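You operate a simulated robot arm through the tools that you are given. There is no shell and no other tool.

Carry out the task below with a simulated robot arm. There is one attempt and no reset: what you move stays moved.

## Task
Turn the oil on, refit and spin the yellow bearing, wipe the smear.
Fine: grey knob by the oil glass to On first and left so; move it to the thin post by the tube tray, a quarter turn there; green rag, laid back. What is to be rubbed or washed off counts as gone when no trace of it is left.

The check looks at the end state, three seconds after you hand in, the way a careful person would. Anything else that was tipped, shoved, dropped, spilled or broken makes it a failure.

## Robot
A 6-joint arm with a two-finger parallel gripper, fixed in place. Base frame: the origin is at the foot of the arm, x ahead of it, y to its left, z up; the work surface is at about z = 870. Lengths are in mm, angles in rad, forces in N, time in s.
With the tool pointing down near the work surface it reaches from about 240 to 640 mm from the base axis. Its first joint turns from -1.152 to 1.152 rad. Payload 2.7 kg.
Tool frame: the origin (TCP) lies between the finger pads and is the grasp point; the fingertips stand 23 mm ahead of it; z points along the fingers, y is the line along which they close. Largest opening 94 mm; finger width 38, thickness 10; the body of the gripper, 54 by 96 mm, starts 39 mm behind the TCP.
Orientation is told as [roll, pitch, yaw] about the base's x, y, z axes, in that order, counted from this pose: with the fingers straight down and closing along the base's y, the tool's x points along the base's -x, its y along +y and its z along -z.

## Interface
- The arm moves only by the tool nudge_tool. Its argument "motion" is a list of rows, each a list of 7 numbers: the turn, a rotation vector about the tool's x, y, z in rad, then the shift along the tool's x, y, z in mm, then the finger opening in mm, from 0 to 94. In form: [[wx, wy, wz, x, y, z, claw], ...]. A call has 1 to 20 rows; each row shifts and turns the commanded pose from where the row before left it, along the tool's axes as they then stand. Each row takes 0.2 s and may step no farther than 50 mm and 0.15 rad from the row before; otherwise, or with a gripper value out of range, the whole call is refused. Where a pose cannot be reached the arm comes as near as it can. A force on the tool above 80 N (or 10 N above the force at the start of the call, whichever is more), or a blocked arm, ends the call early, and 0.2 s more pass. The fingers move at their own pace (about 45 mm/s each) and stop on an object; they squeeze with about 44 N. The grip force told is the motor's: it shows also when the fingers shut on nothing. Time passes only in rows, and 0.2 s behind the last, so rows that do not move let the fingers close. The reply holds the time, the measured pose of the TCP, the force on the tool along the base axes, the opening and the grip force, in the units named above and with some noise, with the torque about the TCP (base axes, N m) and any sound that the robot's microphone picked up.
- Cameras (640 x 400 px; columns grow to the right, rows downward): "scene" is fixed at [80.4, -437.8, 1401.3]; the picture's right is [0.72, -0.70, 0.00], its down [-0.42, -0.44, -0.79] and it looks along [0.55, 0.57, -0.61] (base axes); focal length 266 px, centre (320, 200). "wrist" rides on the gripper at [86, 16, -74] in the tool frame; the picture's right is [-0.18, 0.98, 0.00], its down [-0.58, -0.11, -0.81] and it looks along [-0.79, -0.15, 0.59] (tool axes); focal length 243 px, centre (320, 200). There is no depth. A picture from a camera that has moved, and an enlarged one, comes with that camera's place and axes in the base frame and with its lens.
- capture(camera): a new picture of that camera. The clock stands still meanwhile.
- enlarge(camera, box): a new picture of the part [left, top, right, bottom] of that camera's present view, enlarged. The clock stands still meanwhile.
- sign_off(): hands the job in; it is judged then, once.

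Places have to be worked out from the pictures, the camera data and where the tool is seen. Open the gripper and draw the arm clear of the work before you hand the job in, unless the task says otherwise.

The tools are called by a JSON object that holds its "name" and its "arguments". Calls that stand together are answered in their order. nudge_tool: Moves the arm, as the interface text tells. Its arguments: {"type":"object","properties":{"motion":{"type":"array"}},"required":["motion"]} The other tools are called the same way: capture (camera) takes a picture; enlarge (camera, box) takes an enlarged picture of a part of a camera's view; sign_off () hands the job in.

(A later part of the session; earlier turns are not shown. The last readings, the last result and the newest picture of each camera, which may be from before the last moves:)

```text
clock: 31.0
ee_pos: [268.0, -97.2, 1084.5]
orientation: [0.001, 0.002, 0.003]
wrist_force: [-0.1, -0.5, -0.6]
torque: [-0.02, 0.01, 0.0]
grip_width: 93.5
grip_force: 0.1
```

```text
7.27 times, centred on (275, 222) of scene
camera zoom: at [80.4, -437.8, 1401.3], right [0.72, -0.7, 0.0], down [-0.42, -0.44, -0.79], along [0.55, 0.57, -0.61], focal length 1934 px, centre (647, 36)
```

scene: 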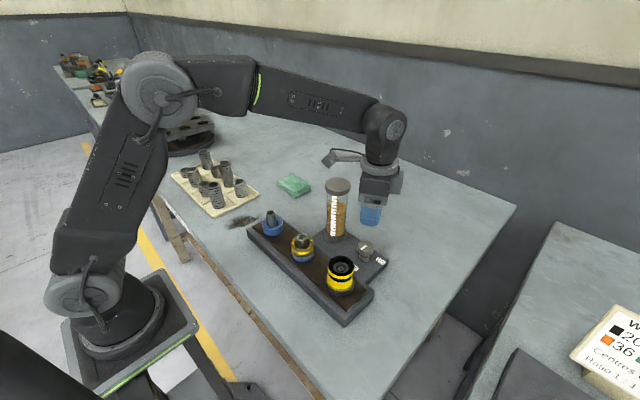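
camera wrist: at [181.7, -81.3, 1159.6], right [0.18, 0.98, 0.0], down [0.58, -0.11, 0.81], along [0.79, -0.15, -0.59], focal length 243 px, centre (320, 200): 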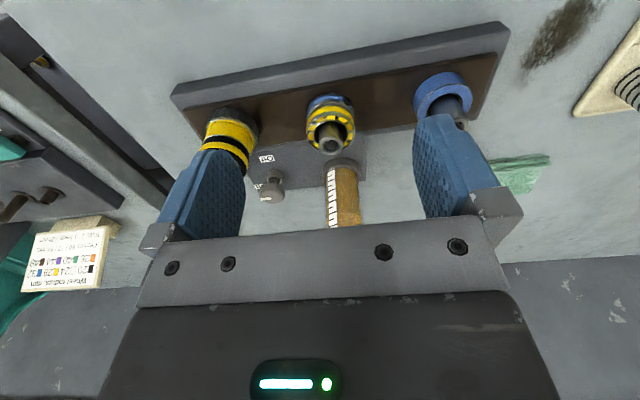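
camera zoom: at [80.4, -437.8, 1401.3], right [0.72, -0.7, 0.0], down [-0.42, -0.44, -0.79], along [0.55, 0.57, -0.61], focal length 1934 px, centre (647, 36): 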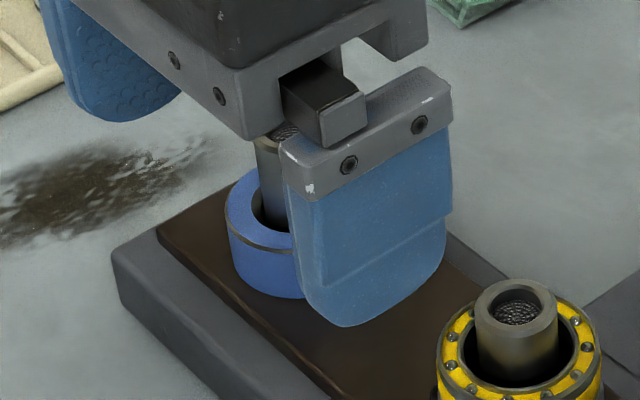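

Bearing outer diameter is about 52 mm, post top near z≈962, bearing top near z≈943. I move above the middle post for a close, more accurate relative view.

{"name": "nudge_tool", "arguments": {"motion": [[0, 0, 0, -42, -2, 0, 80], [0, 0, 0, -41, -2, 25, 80], [0, 0, 0, 0, 0, 40, 80], [0, 0, 0, 0, 0, 10, 80], [0, 0, 0, 0, 0, 0, 80]]}}

{"name": "capture", "arguments": {"camera": "wrist"}}

{"name": "enlarge", "arguments": {"camera": "wrist", "box": [250, 30, 410, 200]}}

```text
clock: 32.2
ee_pos: [351.5, -98.9, 1007.8]
orientation: [0.001, 0.002, 0.002]
wrist_force: [-0.2, 0.6, -0.5]
torque: [0.03, 0.02, 0.01]
grip_width: 80.1
grip_force: 0.0
```

```text
taken
camera wrist: at [264.9, -84.3, 1083.7], right [0.18, 0.98, 0.0], down [0.58, -0.11, 0.81], along [0.79, -0.15, -0.59], focal length 243 px, centre (320, 200)
```

wrist: 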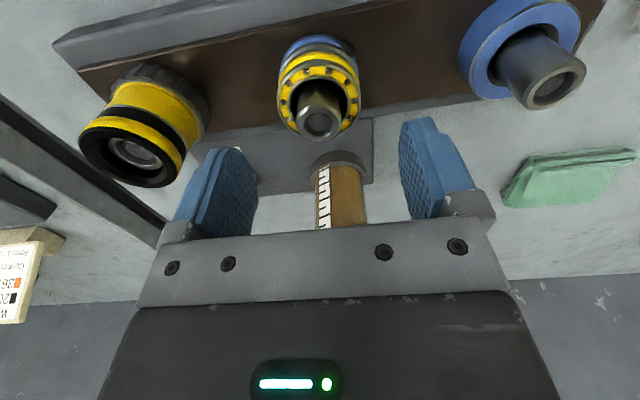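

```text
2.35 times, centred on (330, 115) of wrist
camera zoom: at [264.9, -84.3, 1083.7], right [0.18, 0.98, 0.0], down [0.58, -0.11, 0.81], along [0.79, -0.15, -0.59], focal length 571 px, centre (296, 400)
```

zoom: 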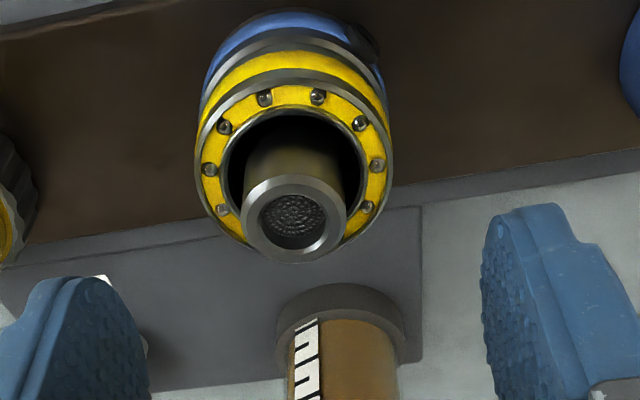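

Projection of the tool axis lands within half a millimetre of the post centre, so I'm aligned. The yellow part spans roughly z 926–945 above the blue seat; I descend straight to TCP z≈952 so only the fingertips embrace the yellow ring.

{"name": "nudge_tool", "arguments": {"motion": [[0, 0, 0, 0, -0.4, 25, 74], [0, 0, 0, 0, 0, 20, 72], [0, 0, 0, 0, 0, 12, 72], [0, 0, 0, 0, 0, 0, 72], [0, 0, 0, 0, 0, 0, 72]]}}

{"name": "capture", "arguments": {"camera": "wrist"}}

{"name": "enlarge", "arguments": {"camera": "scene", "box": [260, 200, 350, 280]}}

```text
clock: 33.4
ee_pos: [351.2, -98.9, 950.7]
orientation: [0.001, 0.005, 0.002]
wrist_force: [-0.7, -0.2, -0.3]
torque: [0.01, 0.03, -0.01]
grip_width: 72.3
grip_force: 0.1
```

```text
taken
camera wrist: at [265.4, -82.9, 1025.6], right [0.18, 0.98, 0.0], down [0.58, -0.11, 0.81], along [0.79, -0.15, -0.59], focal length 243 px, centre (320, 200)
```

wrist: 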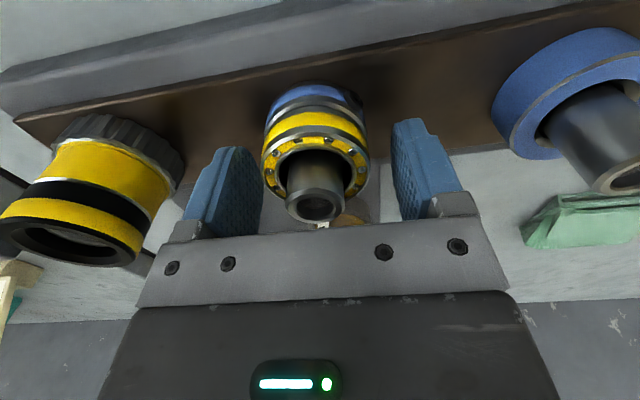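

```text
5.00 times, centred on (305, 240) of scene
camera zoom: at [80.4, -437.8, 1401.3], right [0.72, -0.7, 0.0], down [-0.42, -0.44, -0.79], along [0.55, 0.57, -0.61], focal length 1329 px, centre (395, 0)
```

zoom: 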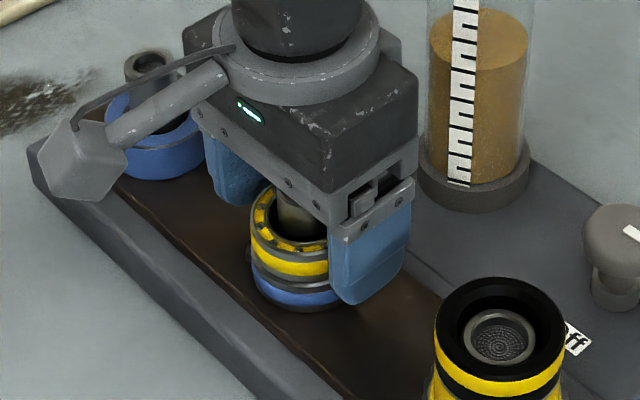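

I zoom in on the bearing between the fingertips to judge the height of the tips against the yellow/blue boundary.

{"name": "enlarge", "arguments": {"camera": "wrist", "box": [240, 70, 420, 240]}}

{"name": "enlarge", "arguments": {"camera": "scene", "box": [290, 225, 345, 270]}}

```text
2.35 times, centred on (330, 155) of wrist
camera zoom: at [265.4, -82.9, 1025.6], right [0.18, 0.98, 0.0], down [0.58, -0.11, 0.81], along [0.79, -0.15, -0.59], focal length 571 px, centre (296, 306)
```

zoom: 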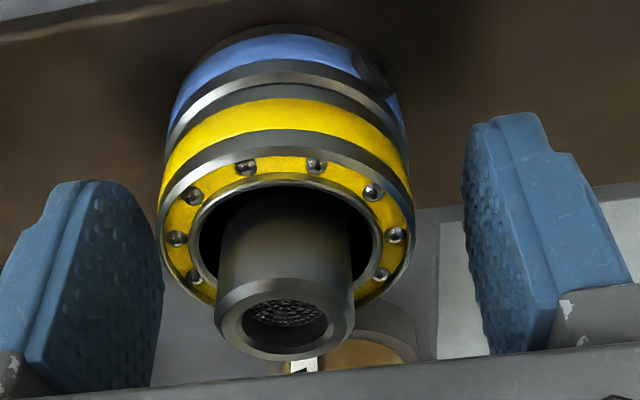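

```text
8.89 times, centred on (318, 248) of scene
camera zoom: at [80.4, -437.8, 1401.3], right [0.72, -0.7, 0.0], down [-0.42, -0.44, -0.79], along [0.55, 0.57, -0.61], focal length 2363 px, centre (342, -222)
```

zoom: 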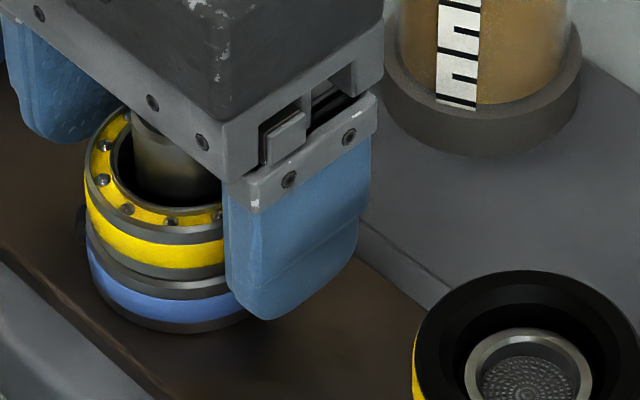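

The upper yellow ring is clearly separate from the blue-banded ring beneath; my tips are ~3 mm below the seam and the tool is ~2 mm too far in +y. I raise 6 mm, shift -2 mm in y, then close on the yellow ring only.

{"name": "nudge_tool", "arguments": {"motion": [[0, 0, 0, 0, -2.1, -6, 72], [0, 0, 0, 0, 0, 0, 66], [0, 0, 0, 0, 0, 0, 58], [0, 0, 0, 0, 0, 0, 46], [0, 0, 0, 0, 0, 0, 46], [0, 0, 0, 0, 0, 0, 46]]}}

{"name": "enlarge", "arguments": {"camera": "wrist", "box": [240, 70, 420, 240]}}

{"name": "enlarge", "arguments": {"camera": "scene", "box": [280, 215, 345, 270]}}

```text
clock: 34.8
ee_pos: [352.1, -102.5, 955.7]
orientation: [0.0, 0.002, 0.001]
wrist_force: [-0.2, 0.9, 0.9]
torque: [0.07, -0.04, -0.02]
grip_width: 50.9
grip_force: 44.0
```

```text
2.35 times, centred on (330, 155) of wrist
camera zoom: at [265.8, -85.9, 1031.6], right [0.18, 0.98, 0.0], down [0.58, -0.11, 0.81], along [0.79, -0.15, -0.59], focal length 571 px, centre (296, 306)
```

zoom: 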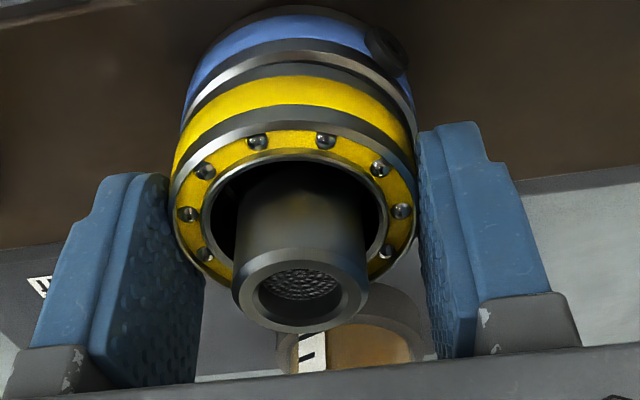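

```text
7.27 times, centred on (312, 242) of scene
camera zoom: at [80.4, -437.8, 1401.4], right [0.72, -0.7, 0.0], down [-0.42, -0.44, -0.79], along [0.55, 0.57, -0.61], focal length 1934 px, centre (374, -109)
```

zoom: 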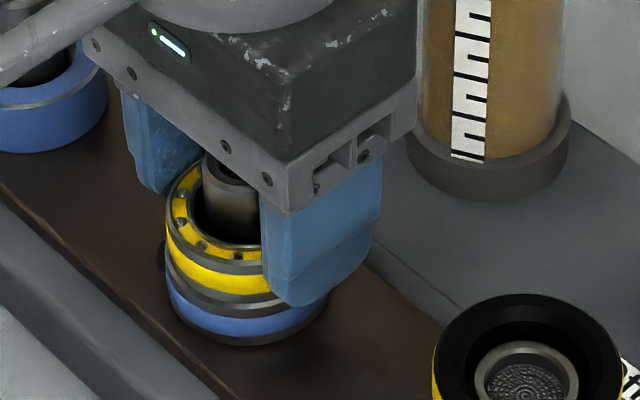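

Grip is at 50.9 mm with full squeeze and near-zero side force. I lift only 8 mm first and look at whether the blue ring stays behind.

{"name": "nudge_tool", "arguments": {"motion": [[0, 0, 0, 0, 0, -4, 46], [0, 0, 0, 0, 0, -4, 46], [0, 0, 0, 0, 0, 0, 46]]}}

{"name": "enlarge", "arguments": {"camera": "wrist", "box": [240, 60, 420, 240]}}

{"name": "enlarge", "arguments": {"camera": "scene", "box": [280, 215, 345, 270]}}

```text
clock: 35.6
ee_pos: [351.4, -102.0, 963.9]
orientation: [0.0, 0.002, 0.001]
wrist_force: [0.2, 0.4, -1.6]
torque: [0.0, -0.03, 0.01]
grip_width: 51.0
grip_force: 44.5
```

```text
2.22 times, centred on (330, 150) of wrist
camera zoom: at [265.1, -87.0, 1039.5], right [0.18, 0.98, 0.0], down [0.58, -0.11, 0.81], along [0.79, -0.15, -0.59], focal length 539 px, centre (298, 311)
```

zoom: 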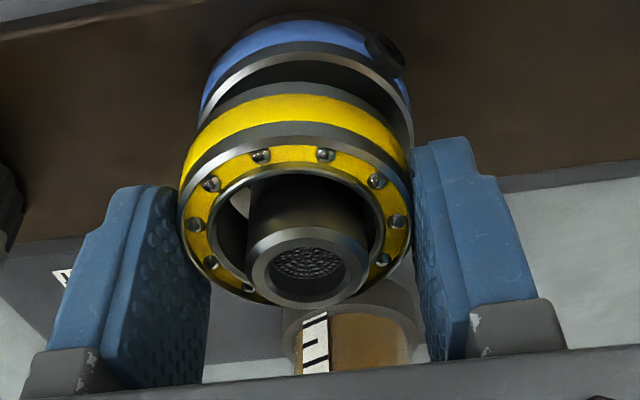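

```text
7.27 times, centred on (312, 242) of scene
camera zoom: at [80.4, -437.8, 1401.3], right [0.72, -0.7, 0.0], down [-0.42, -0.44, -0.79], along [0.55, 0.57, -0.61], focal length 1934 px, centre (374, -109)
```

zoom: 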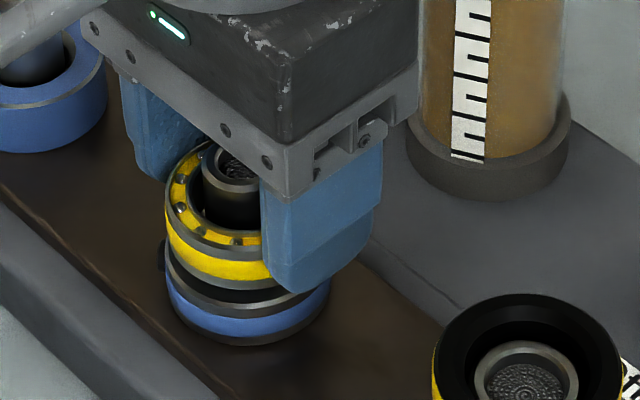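

The yellow ring comes up alone (about 1.6 N). I lift it clear of the post to z≈1012 and carry it, without twisting, toward the thin post near the tube tray at about (351.5, 20).

{"name": "nudge_tool", "arguments": {"motion": [[0, 0, 0, 0, 0, -16, 46], [0, 0, 0, 0, 0, -16, 46], [0, 0, 0, 0, 0, -16, 46], [0, 0, 0, 0, 0, 0, 46], [0, 0, 0, 0, 30, 0, 46], [0, 0, 0, 0, 35, 0, 46], [0, 0, 0, 0, 35, 0, 46], [0, 0, 0, 0, 21, 0, 46], [0, 0, 0, 0, 0, 0, 46], [0, 0, 0, 0, 0, 0, 46]]}}

{"name": "capture", "arguments": {"camera": "wrist"}}

{"name": "enlarge", "arguments": {"camera": "scene", "box": [230, 180, 330, 270]}}

```text
clock: 37.8
ee_pos: [351.9, 21.6, 1011.8]
orientation: [0.001, 0.003, 0.002]
wrist_force: [0.2, 0.8, -1.7]
torque: [0.0, 0.03, 0.0]
grip_width: 51.0
grip_force: 44.1
```

```text
taken
camera wrist: at [266.1, 36.6, 1087.6], right [0.18, 0.98, 0.0], down [0.58, -0.11, 0.81], along [0.79, -0.15, -0.59], focal length 243 px, centre (320, 200)
```

wrist: 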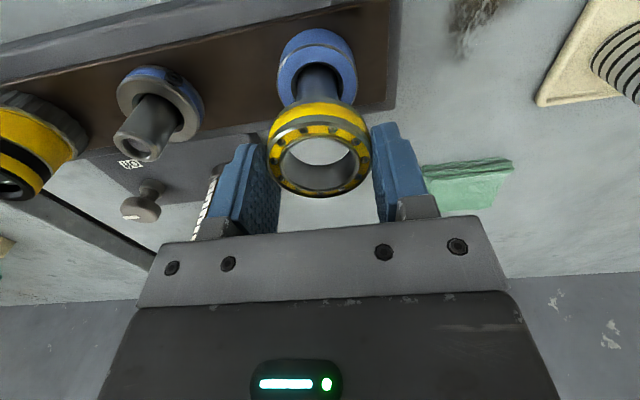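

```text
4.44 times, centred on (280, 225) of scene
camera zoom: at [80.4, -437.8, 1401.3], right [0.72, -0.7, 0.0], down [-0.42, -0.44, -0.79], along [0.55, 0.57, -0.61], focal length 1182 px, centre (498, 89)
```

zoom: 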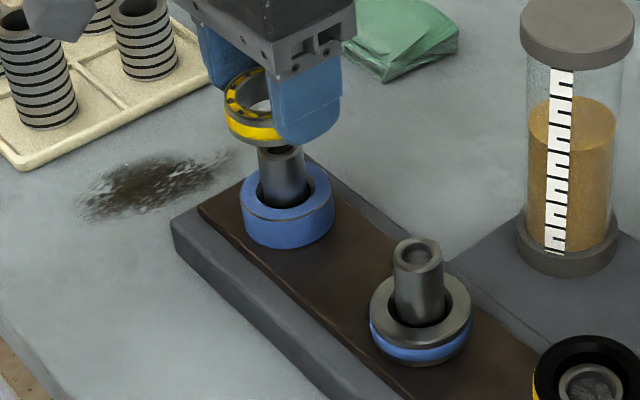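

The ring hangs level above the post. I zoom in to measure the post's offset from the tool axis.

{"name": "enlarge", "arguments": {"camera": "wrist", "box": [250, 10, 400, 200]}}

{"name": "enlarge", "arguments": {"camera": "scene", "box": [250, 190, 310, 240]}}

```text
2.11 times, centred on (325, 105) of wrist
camera zoom: at [266.1, 36.6, 1087.6], right [0.18, 0.98, 0.0], down [0.58, -0.11, 0.81], along [0.79, -0.15, -0.59], focal length 511 px, centre (310, 400)
```

zoom: 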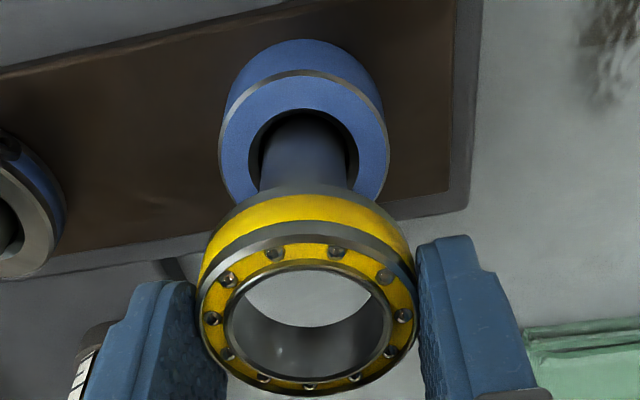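

```text
8.00 times, centred on (280, 215) of scene
camera zoom: at [80.4, -437.8, 1401.3], right [0.72, -0.7, 0.0], down [-0.42, -0.44, -0.79], along [0.55, 0.57, -0.61], focal length 2127 px, centre (640, 80)
```

zoom: 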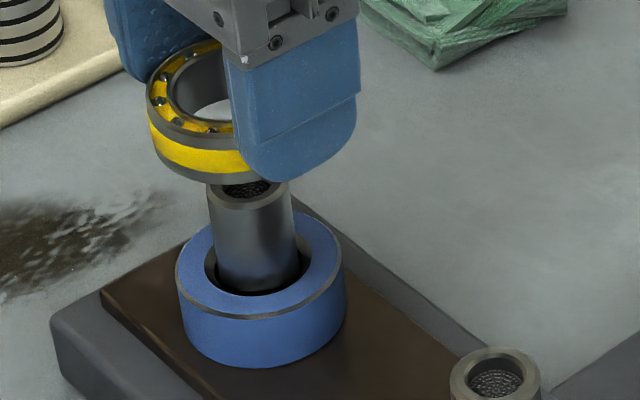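

Post centre is about 2 mm to -y of the tool axis. I shift and come down to just above the post top, then check the alignment.

{"name": "nudge_tool", "arguments": {"motion": [[0, 0, 0, -0.3, -2.0, 0, 46], [0, 0, 0, 0, 0, 8, 46], [0, 0, 0, 0, 0, 8, 46], [0, 0, 0, 0, 0, 0, 46], [0, 0, 0, 0, 0, 0, 46]]}}

{"name": "enlarge", "arguments": {"camera": "wrist", "box": [250, 30, 400, 220]}}

{"name": "enlarge", "arguments": {"camera": "scene", "box": [250, 190, 310, 240]}}

```text
clock: 39.0
ee_pos: [352.6, 16.6, 997.6]
orientation: [-0.001, 0.002, 0.002]
wrist_force: [-0.2, 0.6, -0.9]
torque: [0.0, -0.03, -0.01]
grip_width: 51.0
grip_force: 44.0
```

```text
2.11 times, centred on (325, 125) of wrist
camera zoom: at [266.6, 31.7, 1072.7], right [0.18, 0.98, 0.0], down [0.58, -0.11, 0.81], along [0.79, -0.15, -0.59], focal length 511 px, centre (310, 358)
```

zoom: 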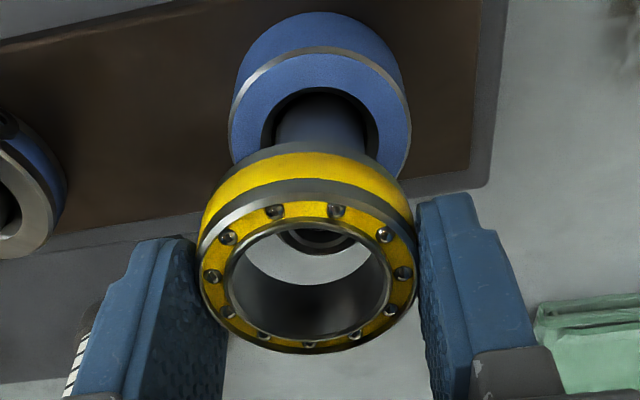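

```text
8.00 times, centred on (280, 215) of scene
camera zoom: at [80.4, -437.8, 1401.3], right [0.72, -0.7, 0.0], down [-0.42, -0.44, -0.79], along [0.55, 0.57, -0.61], focal length 2127 px, centre (640, 80)
```

zoom: 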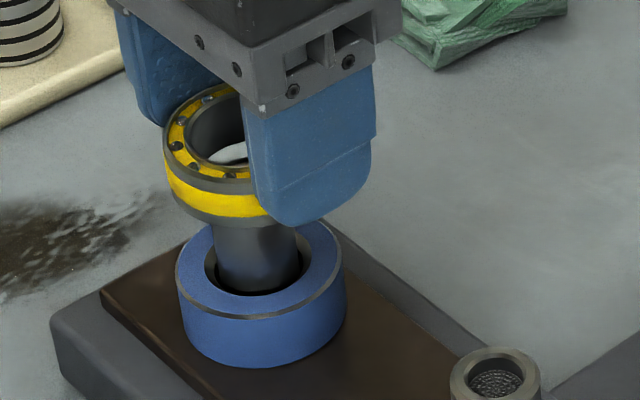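

The arm settled about 3 mm off in -y this time, so I need closer visual measurement of the post through the bore.

{"name": "enlarge", "arguments": {"camera": "wrist", "box": [280, 85, 370, 200]}}

{"name": "enlarge", "arguments": {"camera": "wrist", "box": [275, 30, 365, 120]}}

```text
3.48 times, centred on (325, 142) of wrist
camera zoom: at [266.6, 31.7, 1072.7], right [0.18, 0.98, 0.0], down [0.58, -0.11, 0.81], along [0.79, -0.15, -0.59], focal length 844 px, centre (303, 400)
```

zoom: 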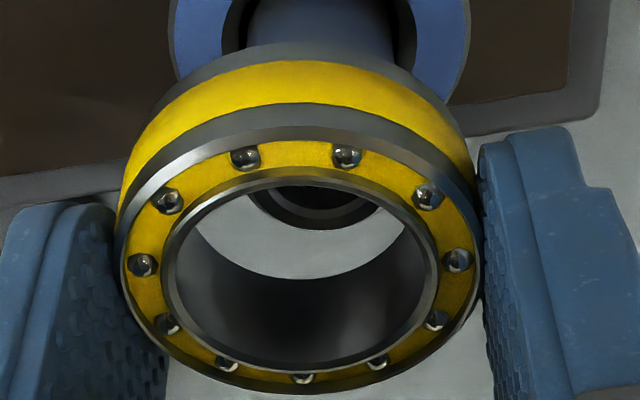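

```text
4.44 times, centred on (320, 75) of wrist
camera zoom: at [266.6, 31.7, 1072.7], right [0.18, 0.98, 0.0], down [0.58, -0.11, 0.81], along [0.79, -0.15, -0.59], focal length 1078 px, centre (320, 756)
```

zoom: 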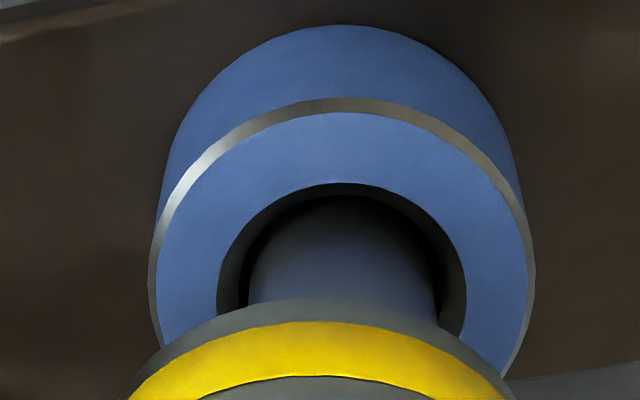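

The post axis is about (351.2, 18.7) and the tool at (352.7, 16.2). I correct by (-1.2, +2.6) mm and recheck before lowering.

{"name": "nudge_tool", "arguments": {"motion": [[0, 0, 0, 1.2, 2.6, 0, 46], [0, 0, 0, 0, 0, 0, 46], [0, 0, 0, 0, 0, 0, 46]]}}

{"name": "enlarge", "arguments": {"camera": "wrist", "box": [250, 30, 400, 220]}}

```text
clock: 39.8
ee_pos: [352.9, 18.3, 995.6]
orientation: [0.001, 0.001, 0.002]
wrist_force: [0.8, -0.8, -1.0]
torque: [-0.02, 0.02, 0.01]
grip_width: 51.1
grip_force: 43.7
```

```text
2.11 times, centred on (325, 125) of wrist
camera zoom: at [265.2, 34.2, 1072.5], right [0.18, 0.98, 0.0], down [0.58, -0.11, 0.81], along [0.79, -0.15, -0.59], focal length 511 px, centre (310, 358)
```

zoom: 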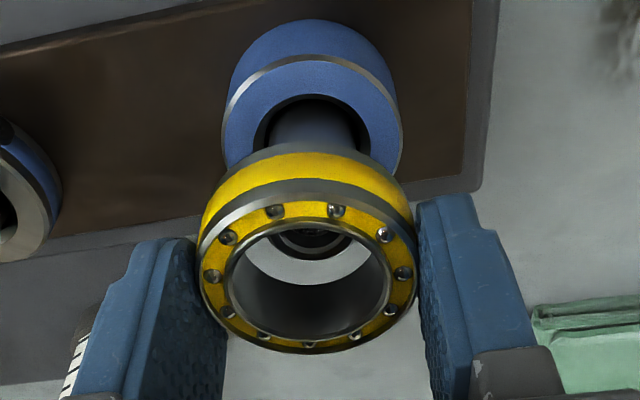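

Alignment is now within a millimetre or so, well inside the ~4 mm radial clearance. I lower the ring over the post to a few millimetres above the blue seat.

{"name": "nudge_tool", "arguments": {"motion": [[0, 0, 0, 0.4, 0.6, 8, 46], [0, 0, 0, 0, 0, 8, 46], [0, 0, 0, 0, 0, 8, 46], [0, 0, 0, 0, 0, 6, 46], [0, 0, 0, 0, 0, 0, 46]]}}

{"name": "enlarge", "arguments": {"camera": "wrist", "box": [250, 50, 400, 240]}}

{"name": "enlarge", "arguments": {"camera": "scene", "box": [250, 190, 310, 240]}}

```text
clock: 41.0
ee_pos: [351.1, 19.9, 965.2]
orientation: [0.0, 0.001, 0.001]
wrist_force: [0.4, 0.0, -1.3]
torque: [0.01, -0.01, -0.02]
grip_width: 51.0
grip_force: 43.7
```

```text
2.11 times, centred on (325, 145) of wrist
camera zoom: at [264.5, 34.8, 1042.5], right [0.18, 0.98, 0.0], down [0.58, -0.11, 0.81], along [0.79, -0.15, -0.59], focal length 511 px, centre (310, 316)
```

zoom: 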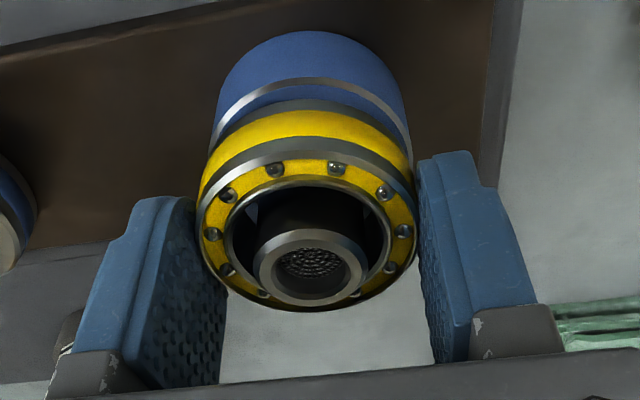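

```text
8.00 times, centred on (280, 215) of scene
camera zoom: at [80.4, -437.8, 1401.3], right [0.72, -0.7, 0.0], down [-0.42, -0.44, -0.79], along [0.55, 0.57, -0.61], focal length 2127 px, centre (640, 80)
```

zoom: 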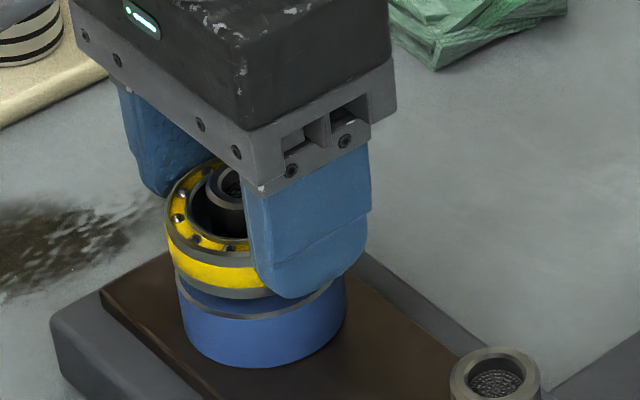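

The post is centred in the bore and the ring is ~8–10 mm above its seat. I lower in 2 mm steps and watch the force.

{"name": "nudge_tool", "arguments": {"motion": [[0, 0, 0, 0, 0, 2, 46], [0, 0, 0, 0, 0, 2, 46], [0, 0, 0, 0, 0, 2, 46], [0, 0, 0, 0, 0, 0, 46]]}}

```text
clock: 42.0
ee_pos: [352.7, 19.9, 960.9]
orientation: [0.0, 0.0, 0.003]
wrist_force: [0.5, 0.2, -3.5]
torque: [0.01, 0.02, 0.0]
grip_width: 51.2
grip_force: 44.2
```

{"name": "nudge_tool", "arguments": {"motion": [[0, 0, 0, 0, 0, 1, 46], [0, 0, 0, 0, 0, 1, 46], [0, 0, 0, 0, 0, 0, 46]]}}

{"name": "enlarge", "arguments": {"camera": "scene", "box": [250, 190, 310, 240]}}

{"name": "enlarge", "arguments": {"camera": "wrist", "box": [250, 50, 400, 240]}}

```text
clock: 42.8
ee_pos: [350.8, 19.6, 959.7]
orientation: [0.001, -0.002, 0.003]
wrist_force: [-4.0, -2.6, 25.8]
torque: [-0.09, 0.74, 0.06]
grip_width: 51.0
grip_force: 44.3
```

```text
8.00 times, centred on (280, 215) of scene
camera zoom: at [80.0, -437.9, 1401.3], right [0.72, -0.7, 0.0], down [-0.42, -0.44, -0.79], along [0.55, 0.57, -0.61], focal length 2127 px, centre (640, 80)
```

zoom: 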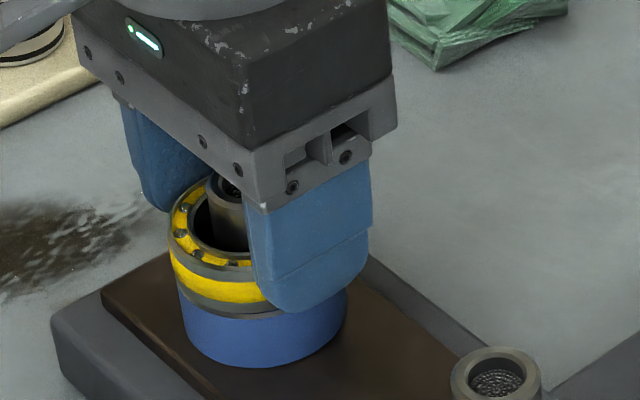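

```text
2.11 times, centred on (325, 145) of wrist
camera zoom: at [264.2, 35.5, 1035.4], right [0.18, 0.98, 0.0], down [0.58, -0.11, 0.81], along [0.79, -0.15, -0.59], focal length 511 px, centre (310, 316)
```

zoom: 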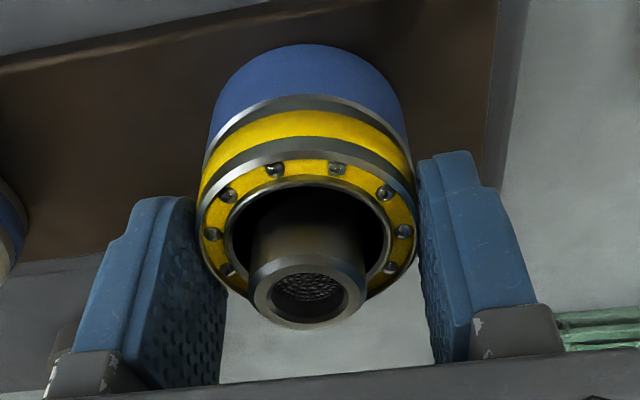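

Seated: contact at TCP z≈959.7 with 26 N. I ease up slightly and begin the quarter turn (counter-clockwise) in stages, checking forces.

{"name": "nudge_tool", "arguments": {"motion": [[0, 0, 0, 0, 0, -0.8, 46], [0, 0, 0, 0, 0, 0, 46]]}}

```text
clock: 43.4
ee_pos: [350.7, 21.4, 960.2]
orientation: [0.0, -0.003, 0.002]
wrist_force: [1.9, -4.5, 26.4]
torque: [-0.19, 0.54, 0.15]
grip_width: 51.0
grip_force: 43.6
```

Still 26 N of contact, so I ease up one more millimetre.

{"name": "nudge_tool", "arguments": {"motion": [[0, 0, 0, 0, 0, -0.8, 46], [0, 0, 0, 0, 0, 0, 46]]}}

```text
clock: 44.0
ee_pos: [349.6, 21.8, 959.9]
orientation: [0.001, 0.0, 0.001]
wrist_force: [4.4, -2.0, 18.1]
torque: [-0.2, -0.36, 0.06]
grip_width: 51.0
grip_force: 44.3
```

Down-force is 18 N; I check the lateral position before turning.

{"name": "enlarge", "arguments": {"camera": "wrist", "box": [250, 50, 400, 240]}}

```text
2.11 times, centred on (325, 145) of wrist
camera zoom: at [264.4, 35.5, 1035.3], right [0.18, 0.98, 0.0], down [0.58, -0.11, 0.81], along [0.79, -0.15, -0.59], focal length 511 px, centre (310, 316)
```

zoom: 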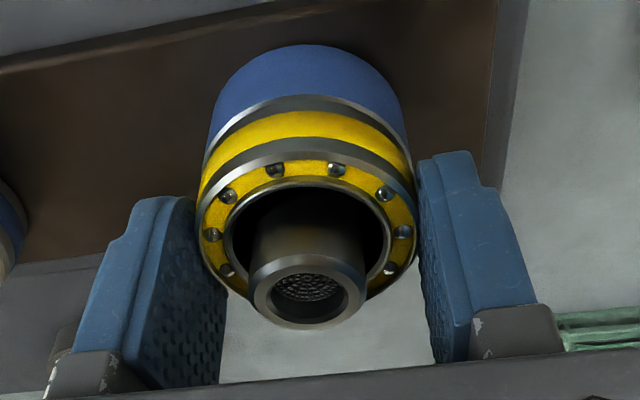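

Position is unchanged and centred. I turn the first third counter-clockwise.

{"name": "nudge_tool", "arguments": {"motion": [[0, 0, -0.131, 0, 0, -0.3, 46], [0, 0, -0.131, 0, 0, 0, 46], [0, 0, -0.131, 0, 0, 0, 46], [0, 0, -0.131, 0, 0, 0, 46]]}}

{"name": "enlarge", "arguments": {"camera": "wrist", "box": [250, 50, 400, 240]}}

```text
clock: 45.0
ee_pos: [351.1, 19.0, 959.5]
orientation: [0.003, 0.003, 0.528]
wrist_force: [0.5, -3.3, 6.7]
torque: [-0.04, -0.19, -0.07]
grip_width: 51.2
grip_force: 44.7
```

```text
2.11 times, centred on (325, 145) of wrist
camera zoom: at [268.2, -11.1, 1035.6], right [-0.34, 0.94, 0.0], down [0.56, 0.2, 0.8], along [0.76, 0.27, -0.59], focal length 511 px, centre (310, 316)
```

zoom: 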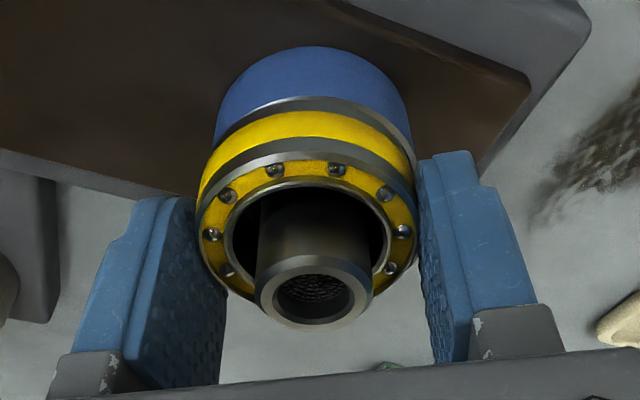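

The ring turns with the gripper (same ball positions in the tool view), with 7 N contact. I continue the remaining 1.045 rad.

{"name": "nudge_tool", "arguments": {"motion": [[0, 0, -0.131, 0, 0, 0, 46], [0, 0, -0.131, 0, 0, 0, 46], [0, 0, -0.131, 0, 0, 0, 46], [0, 0, -0.131, 0, 0, 0, 46]]}}

{"name": "enlarge", "arguments": {"camera": "wrist", "box": [250, 50, 400, 240]}}

```text
clock: 46.0
ee_pos: [350.4, 18.6, 959.9]
orientation: [0.004, 0.002, 1.054]
wrist_force: [0.5, 0.1, -2.2]
torque: [0.02, 0.03, -0.02]
grip_width: 50.9
grip_force: 44.2
```

```text
2.11 times, centred on (325, 145) of wrist
camera zoom: at [294.1, -48.3, 1035.6], right [-0.76, 0.65, 0.0], down [0.39, 0.45, 0.8], along [0.52, 0.62, -0.59], focal length 511 px, centre (310, 316)
```

zoom: 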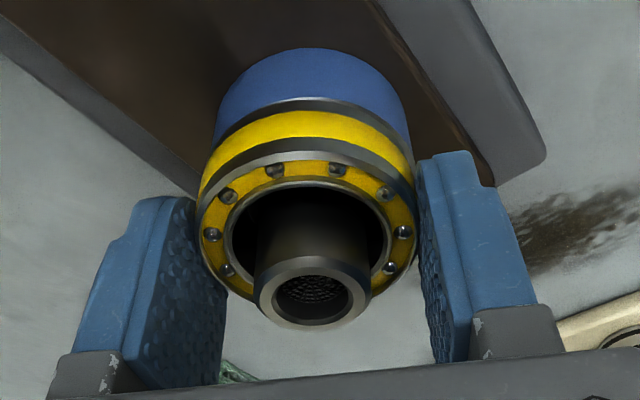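

Contact force has gone to about the ring's own weight, so I add 0.6 mm down while finishing the turn.

{"name": "nudge_tool", "arguments": {"motion": [[0, 0, -0.13, 0, 0, 0.6, 46], [0, 0, -0.13, 0, 0, 0, 46], [0, 0, -0.13, 0, 0, 0, 46], [0, 0, -0.13, 0, 0, 0, 46], [0, 0, 0, 0, 0, 0, 46]]}}

{"name": "enlarge", "arguments": {"camera": "wrist", "box": [250, 50, 400, 240]}}

{"name": "enlarge", "arguments": {"camera": "scene", "box": [250, 190, 310, 240]}}

```text
clock: 47.2
ee_pos: [350.9, 19.6, 959.5]
orientation: [-0.001, 0.0, 1.572]
wrist_force: [-0.2, -2.0, 10.1]
torque: [-0.01, -0.1, 0.06]
grip_width: 51.0
grip_force: 44.1
```

```text
2.11 times, centred on (325, 145) of wrist
camera zoom: at [335.6, -67.2, 1035.3], right [-0.98, 0.18, 0.0], down [0.11, 0.58, 0.81], along [0.15, 0.79, -0.59], focal length 511 px, centre (310, 316)
```

zoom: 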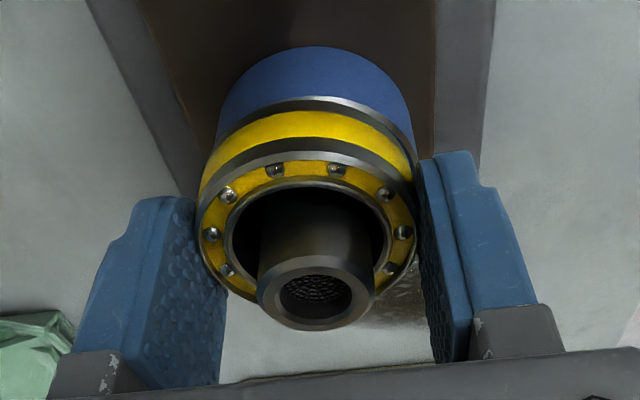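

```text
8.00 times, centred on (280, 215) of scene
camera zoom: at [80.3, -437.9, 1401.3], right [0.72, -0.7, 0.0], down [-0.42, -0.44, -0.79], along [0.55, 0.57, -0.61], focal length 2127 px, centre (640, 80)
```

zoom: 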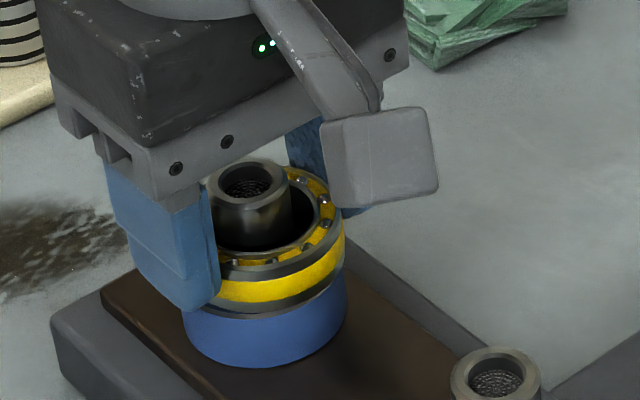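

The quarter turn is done: yaw 0.002 → 1.572 with the ring seated. I open the fingers and lift straight up, then inspect.

{"name": "nudge_tool", "arguments": {"motion": [[0, 0, 0, 0, 0, 0, 56], [0, 0, 0, 0, 0, 0, 70], [0, 0, 0, 0, 0, 0, 74], [0, 0, 0, 0, 0, -10, 74], [0, 0, 0, 0, 0, -25, 74], [0, 0, 0, 0, 0, -40, 74], [0, 0, 0, 0, 0, -40, 74], [0, 0, 0, 0, 0, 0, 74]]}}

{"name": "enlarge", "arguments": {"camera": "scene", "box": [240, 185, 340, 270]}}

{"name": "capture", "arguments": {"camera": "wrist"}}

```text
clock: 49.0
ee_pos: [352.5, 15.8, 1076.5]
orientation: [0.003, 0.0, 1.571]
wrist_force: [-0.4, -0.1, 1.4]
torque: [-0.02, -0.01, -0.01]
grip_width: 73.9
grip_force: 0.1
```

```text
4.71 times, centred on (290, 228) of scene
camera zoom: at [80.4, -437.8, 1401.3], right [0.72, -0.7, 0.0], down [-0.42, -0.44, -0.79], along [0.55, 0.57, -0.61], focal length 1251 px, centre (461, 71)
```

zoom: 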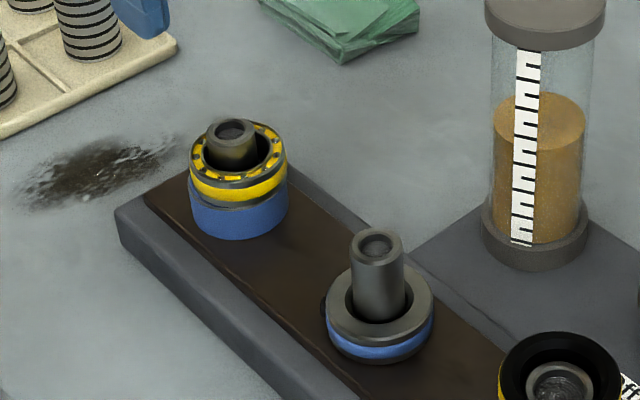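

```text
taken
camera wrist: at [336.2, -70.9, 1152.2], right [-0.98, 0.18, 0.0], down [0.11, 0.58, 0.81], along [0.15, 0.79, -0.59], focal length 243 px, centre (320, 200)
```

wrist: 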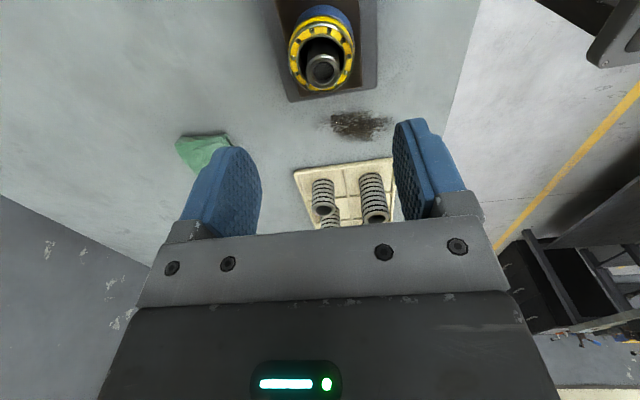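

The ring sits squarely on the thin post, on its blue seat. Next is the rag at about (542, 170); I move to look at it closely, keeping yaw 90° since its narrower side lies along x.

{"name": "nudge_tool", "arguments": {"motion": [[0, 0, 0, -9, -38, 0, 94], [0, 0, 0, -9, -38, 0, 94], [0, 0, 0, -9, -38, 0, 94], [0, 0, 0, -9, -38, 0, 94], [0, 0, 0, -9, -38, 20, 94], [0, 0, 0, 0, 0, 0, 94]]}}

{"name": "capture", "arguments": {"camera": "wrist"}}

{"name": "enlarge", "arguments": {"camera": "scene", "box": [260, 150, 330, 220]}}

```text
clock: 50.4
ee_pos: [539.6, 66.5, 1055.3]
orientation: [0.002, 0.0, 1.57]
wrist_force: [0.0, 0.4, 0.8]
torque: [0.01, 0.03, 0.02]
grip_width: 93.8
grip_force: 0.0
```

```text
taken
camera wrist: at [524.0, -21.2, 1131.3], right [-0.98, 0.18, 0.0], down [0.11, 0.58, 0.81], along [0.15, 0.79, -0.59], focal length 243 px, centre (320, 200)
```

wrist: 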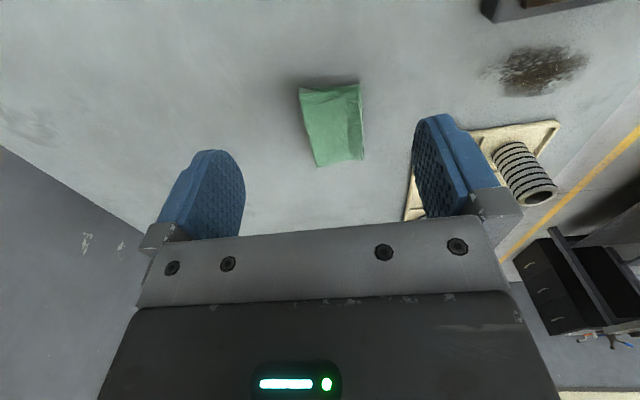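

```text
5.71 times, centred on (295, 185) of scene
camera zoom: at [80.4, -437.8, 1401.3], right [0.72, -0.7, 0.0], down [-0.42, -0.44, -0.79], along [0.55, 0.57, -0.61], focal length 1519 px, centre (463, 286)
```

zoom: 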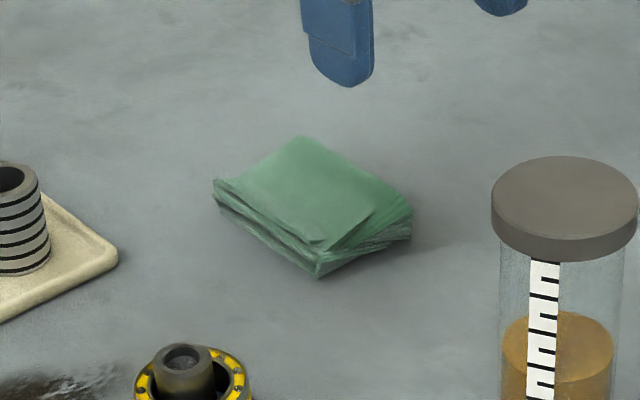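

{"name": "enlarge", "arguments": {"camera": "wrist", "box": [270, 60, 400, 190]}}

{"name": "enlarge", "arguments": {"camera": "wrist", "box": [460, 10, 640, 140]}}

```text
3.08 times, centred on (335, 125) of wrist
camera zoom: at [524.0, -21.2, 1131.3], right [-0.98, 0.18, 0.0], down [0.11, 0.58, 0.81], along [0.15, 0.79, -0.59], focal length 746 px, centre (274, 431)
```

zoom: 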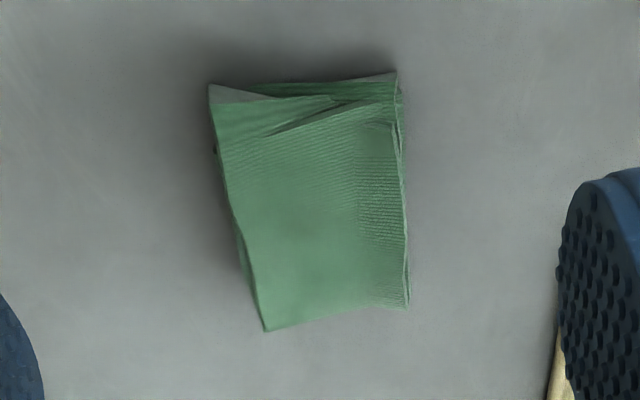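

```text
3.08 times, centred on (550, 75) of wrist
camera zoom: at [524.0, -21.2, 1131.3], right [-0.98, 0.18, 0.0], down [0.11, 0.58, 0.81], along [0.15, 0.79, -0.59], focal length 746 px, centre (-388, 585)
```

zoom: 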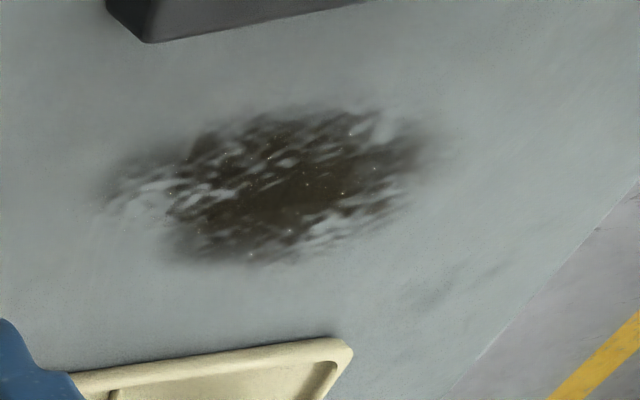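

Rag spans about x 508–572, y 110–228 (centre ≈ (540, 169)); smear spans about x 272–388, y 112–182. I move over the rag, still at yaw 90°, and check alignment before going down.

{"name": "nudge_tool", "arguments": {"motion": [[0, 0, 0, -34, 0, 20, 94], [0, 0, 0, -34, 0, 25, 94], [0, 0, 0, -34, 0, 30, 94], [0, 0, 0, 0, 0, 25, 94], [0, 0, 0, 0, 0, 0, 94], [0, 0, 0, 0, 0, 0, 94]]}}

{"name": "capture", "arguments": {"camera": "wrist"}}

{"name": "enlarge", "arguments": {"camera": "scene", "box": [240, 130, 340, 220]}}

```text
clock: 51.8
ee_pos: [541.9, 168.0, 955.0]
orientation: [0.001, 0.001, 1.57]
wrist_force: [-0.4, 0.2, -0.6]
torque: [-0.01, 0.03, -0.01]
grip_width: 94.0
grip_force: 0.1
```

```text
taken
camera wrist: at [525.4, 81.2, 1030.7], right [-0.98, 0.18, 0.0], down [0.11, 0.58, 0.81], along [0.15, 0.79, -0.59], focal length 243 px, centre (320, 200)
```

wrist: 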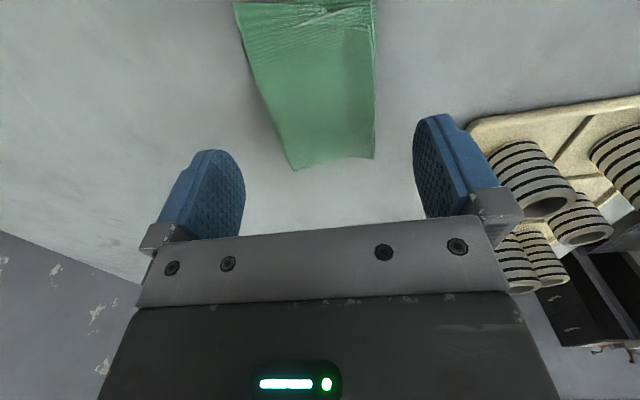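

```text
4.44 times, centred on (290, 175) of scene
camera zoom: at [80.4, -437.8, 1401.3], right [0.72, -0.7, 0.0], down [-0.42, -0.44, -0.79], along [0.55, 0.57, -0.61], focal length 1182 px, centre (453, 311)
```

zoom: 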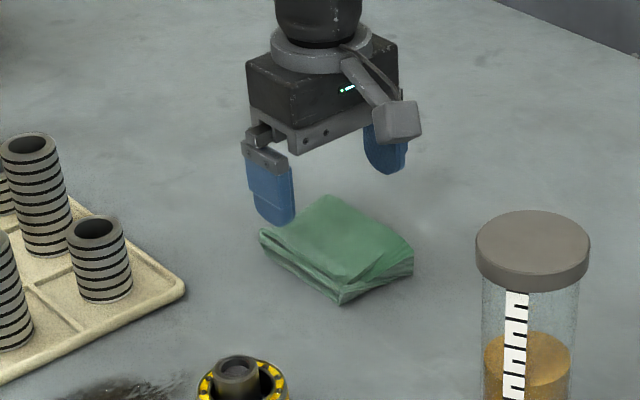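

Views agree on a rag ~66 × 117 mm, ~15 mm thick, centred near (541, 170). I shift +3 mm in y and descend so that the fingertips stay a few millimetres above the table.

{"name": "nudge_tool", "arguments": {"motion": [[0, 0, 0, -3, 0, 20, 94], [0, 0, 0, 0, 0, 20, 94], [0, 0, 0, 0, 0, 10, 94], [0, 0, 0, 0, 0, 5, 94], [0, 0, 0, 0, 0, 0, 94]]}}

{"name": "enlarge", "arguments": {"camera": "scene", "box": [250, 140, 330, 210]}}

{"name": "capture", "arguments": {"camera": "wrist"}}

```text
clock: 53.0
ee_pos: [541.4, 170.3, 902.0]
orientation: [0.0, 0.0, 1.57]
wrist_force: [-0.3, 0.3, 0.1]
torque: [-0.02, 0.02, 0.02]
grip_width: 93.9
grip_force: 0.1
```

```text
5.71 times, centred on (290, 175) of scene
camera zoom: at [80.4, -437.8, 1401.3], right [0.72, -0.7, 0.0], down [-0.42, -0.44, -0.79], along [0.55, 0.57, -0.61], focal length 1519 px, centre (491, 343)
```

zoom: 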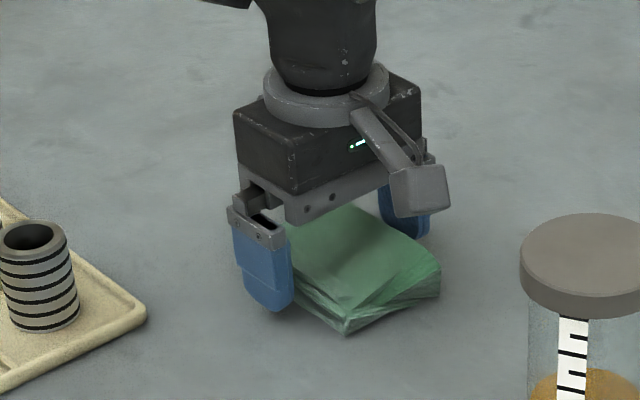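

```text
taken
camera wrist: at [525.3, 82.7, 977.3], right [-0.98, 0.18, 0.0], down [0.11, 0.58, 0.81], along [0.15, 0.79, -0.59], focal length 243 px, centre (320, 200)
```

wrist: 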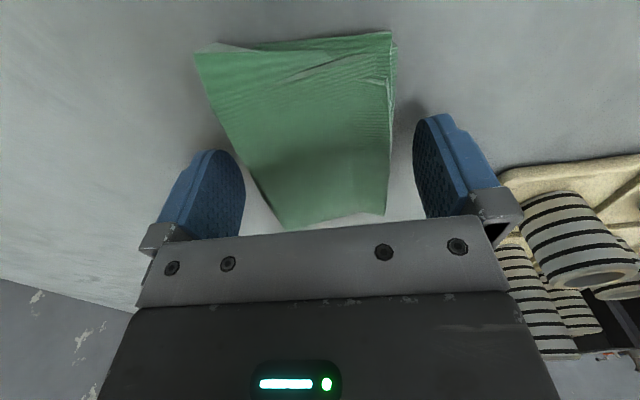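

Tips are at about z=879. I lower 4 mm more and close on the rag.

{"name": "nudge_tool", "arguments": {"motion": [[0, 0, 0, 0, 0, 2, 94], [0, 0, 0, 0, 0, 2.5, 94], [0, 0, 0, 0, 0, 0, 80], [0, 0, 0, 0, 0, 0, 65], [0, 0, 0, 0, 0, 0, 50], [0, 0, 0, 0, 0, 0, 50], [0, 0, 0, 0, 0, 0, 50]]}}

{"name": "capture", "arguments": {"camera": "wrist"}}

{"name": "enlarge", "arguments": {"camera": "scene", "box": [250, 140, 330, 210]}}

```text
clock: 54.6
ee_pos: [539.8, 169.6, 896.3]
orientation: [0.003, 0.001, 1.57]
wrist_force: [-1.1, 0.4, -1.2]
torque: [0.02, 0.02, -0.04]
grip_width: 67.3
grip_force: 44.2
```

```text
taken
camera wrist: at [524.6, 83.1, 971.6], right [-0.98, 0.18, 0.0], down [0.11, 0.58, 0.81], along [0.15, 0.79, -0.59], focal length 243 px, centre (320, 200)
```

wrist: 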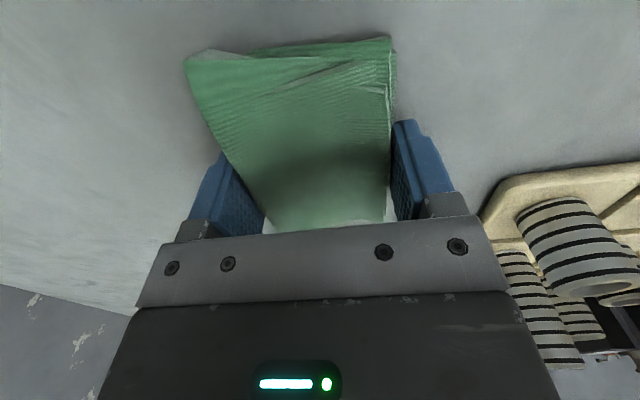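

```text
5.71 times, centred on (290, 175) of scene
camera zoom: at [80.4, -437.8, 1401.3], right [0.72, -0.7, 0.0], down [-0.42, -0.44, -0.79], along [0.55, 0.57, -0.61], focal length 1519 px, centre (491, 343)
```

zoom: 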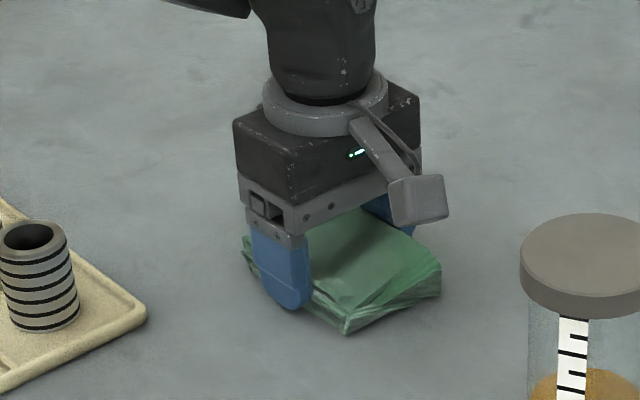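

The rag is gripped firmly at 67.3 mm. I lift it, rotate to yaw 0 in the free space here, and look at how it hangs.

{"name": "nudge_tool", "arguments": {"motion": [[0, 0, 0, 0, 0, -10, 50], [0, 0, 0, 0, 0, -25, 50], [0, 0, 0, 0, 0, -35, 50], [0, 0, 0.1427, 0, 0, 0, 50], [0, 0, 0.1427, 0, 0, 0, 50], [0, 0, 0.1427, 0, 0, 0, 50], [0, 0, 0.1427, 0, 0, 0, 50], [0, 0, 0.1427, 0, 0, 0, 50], [0, 0, 0.1427, 0, 0, 0, 50], [0, 0, 0.1427, 0, 0, 0, 50], [0, 0, 0.1427, 0, 0, 0, 50], [0, 0, 0.1427, 0, 0, 0, 50], [0, 0, 0.1427, 0, 0, 0, 50], [0, 0, 0.1427, 0, 0, 0, 50], [0, 0, 0, 0, 0, 0, 50]]}}

{"name": "capture", "arguments": {"camera": "wrist"}}

{"name": "enlarge", "arguments": {"camera": "scene", "box": [230, 110, 350, 210]}}

```text
clock: 57.8
ee_pos: [539.5, 169.1, 964.0]
orientation: [0.0, 0.002, -0.002]
wrist_force: [0.3, 0.1, -1.3]
torque: [0.01, 0.03, -0.01]
grip_width: 67.2
grip_force: 43.8
```

```text
taken
camera wrist: at [453.6, 185.5, 1040.7], right [0.19, 0.98, 0.0], down [0.58, -0.11, 0.81], along [0.79, -0.15, -0.59], focal length 243 px, centre (320, 200)
```

wrist: 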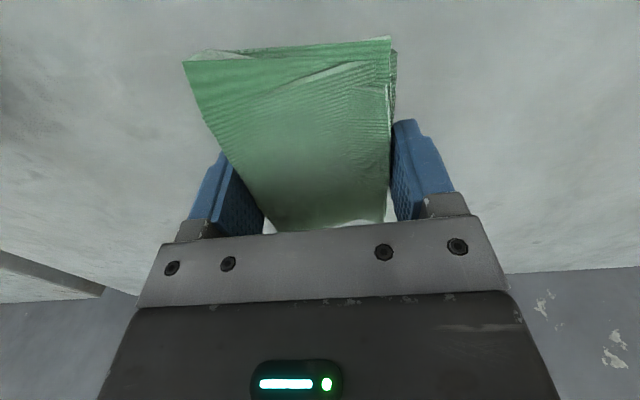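

```text
4.00 times, centred on (290, 160) of scene
camera zoom: at [80.4, -437.8, 1401.3], right [0.72, -0.7, 0.0], down [-0.42, -0.44, -0.79], along [0.55, 0.57, -0.61], focal length 1063 px, centre (440, 360)
```

zoom: 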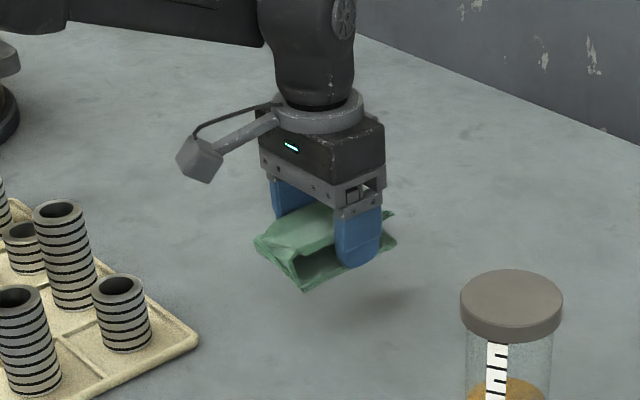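

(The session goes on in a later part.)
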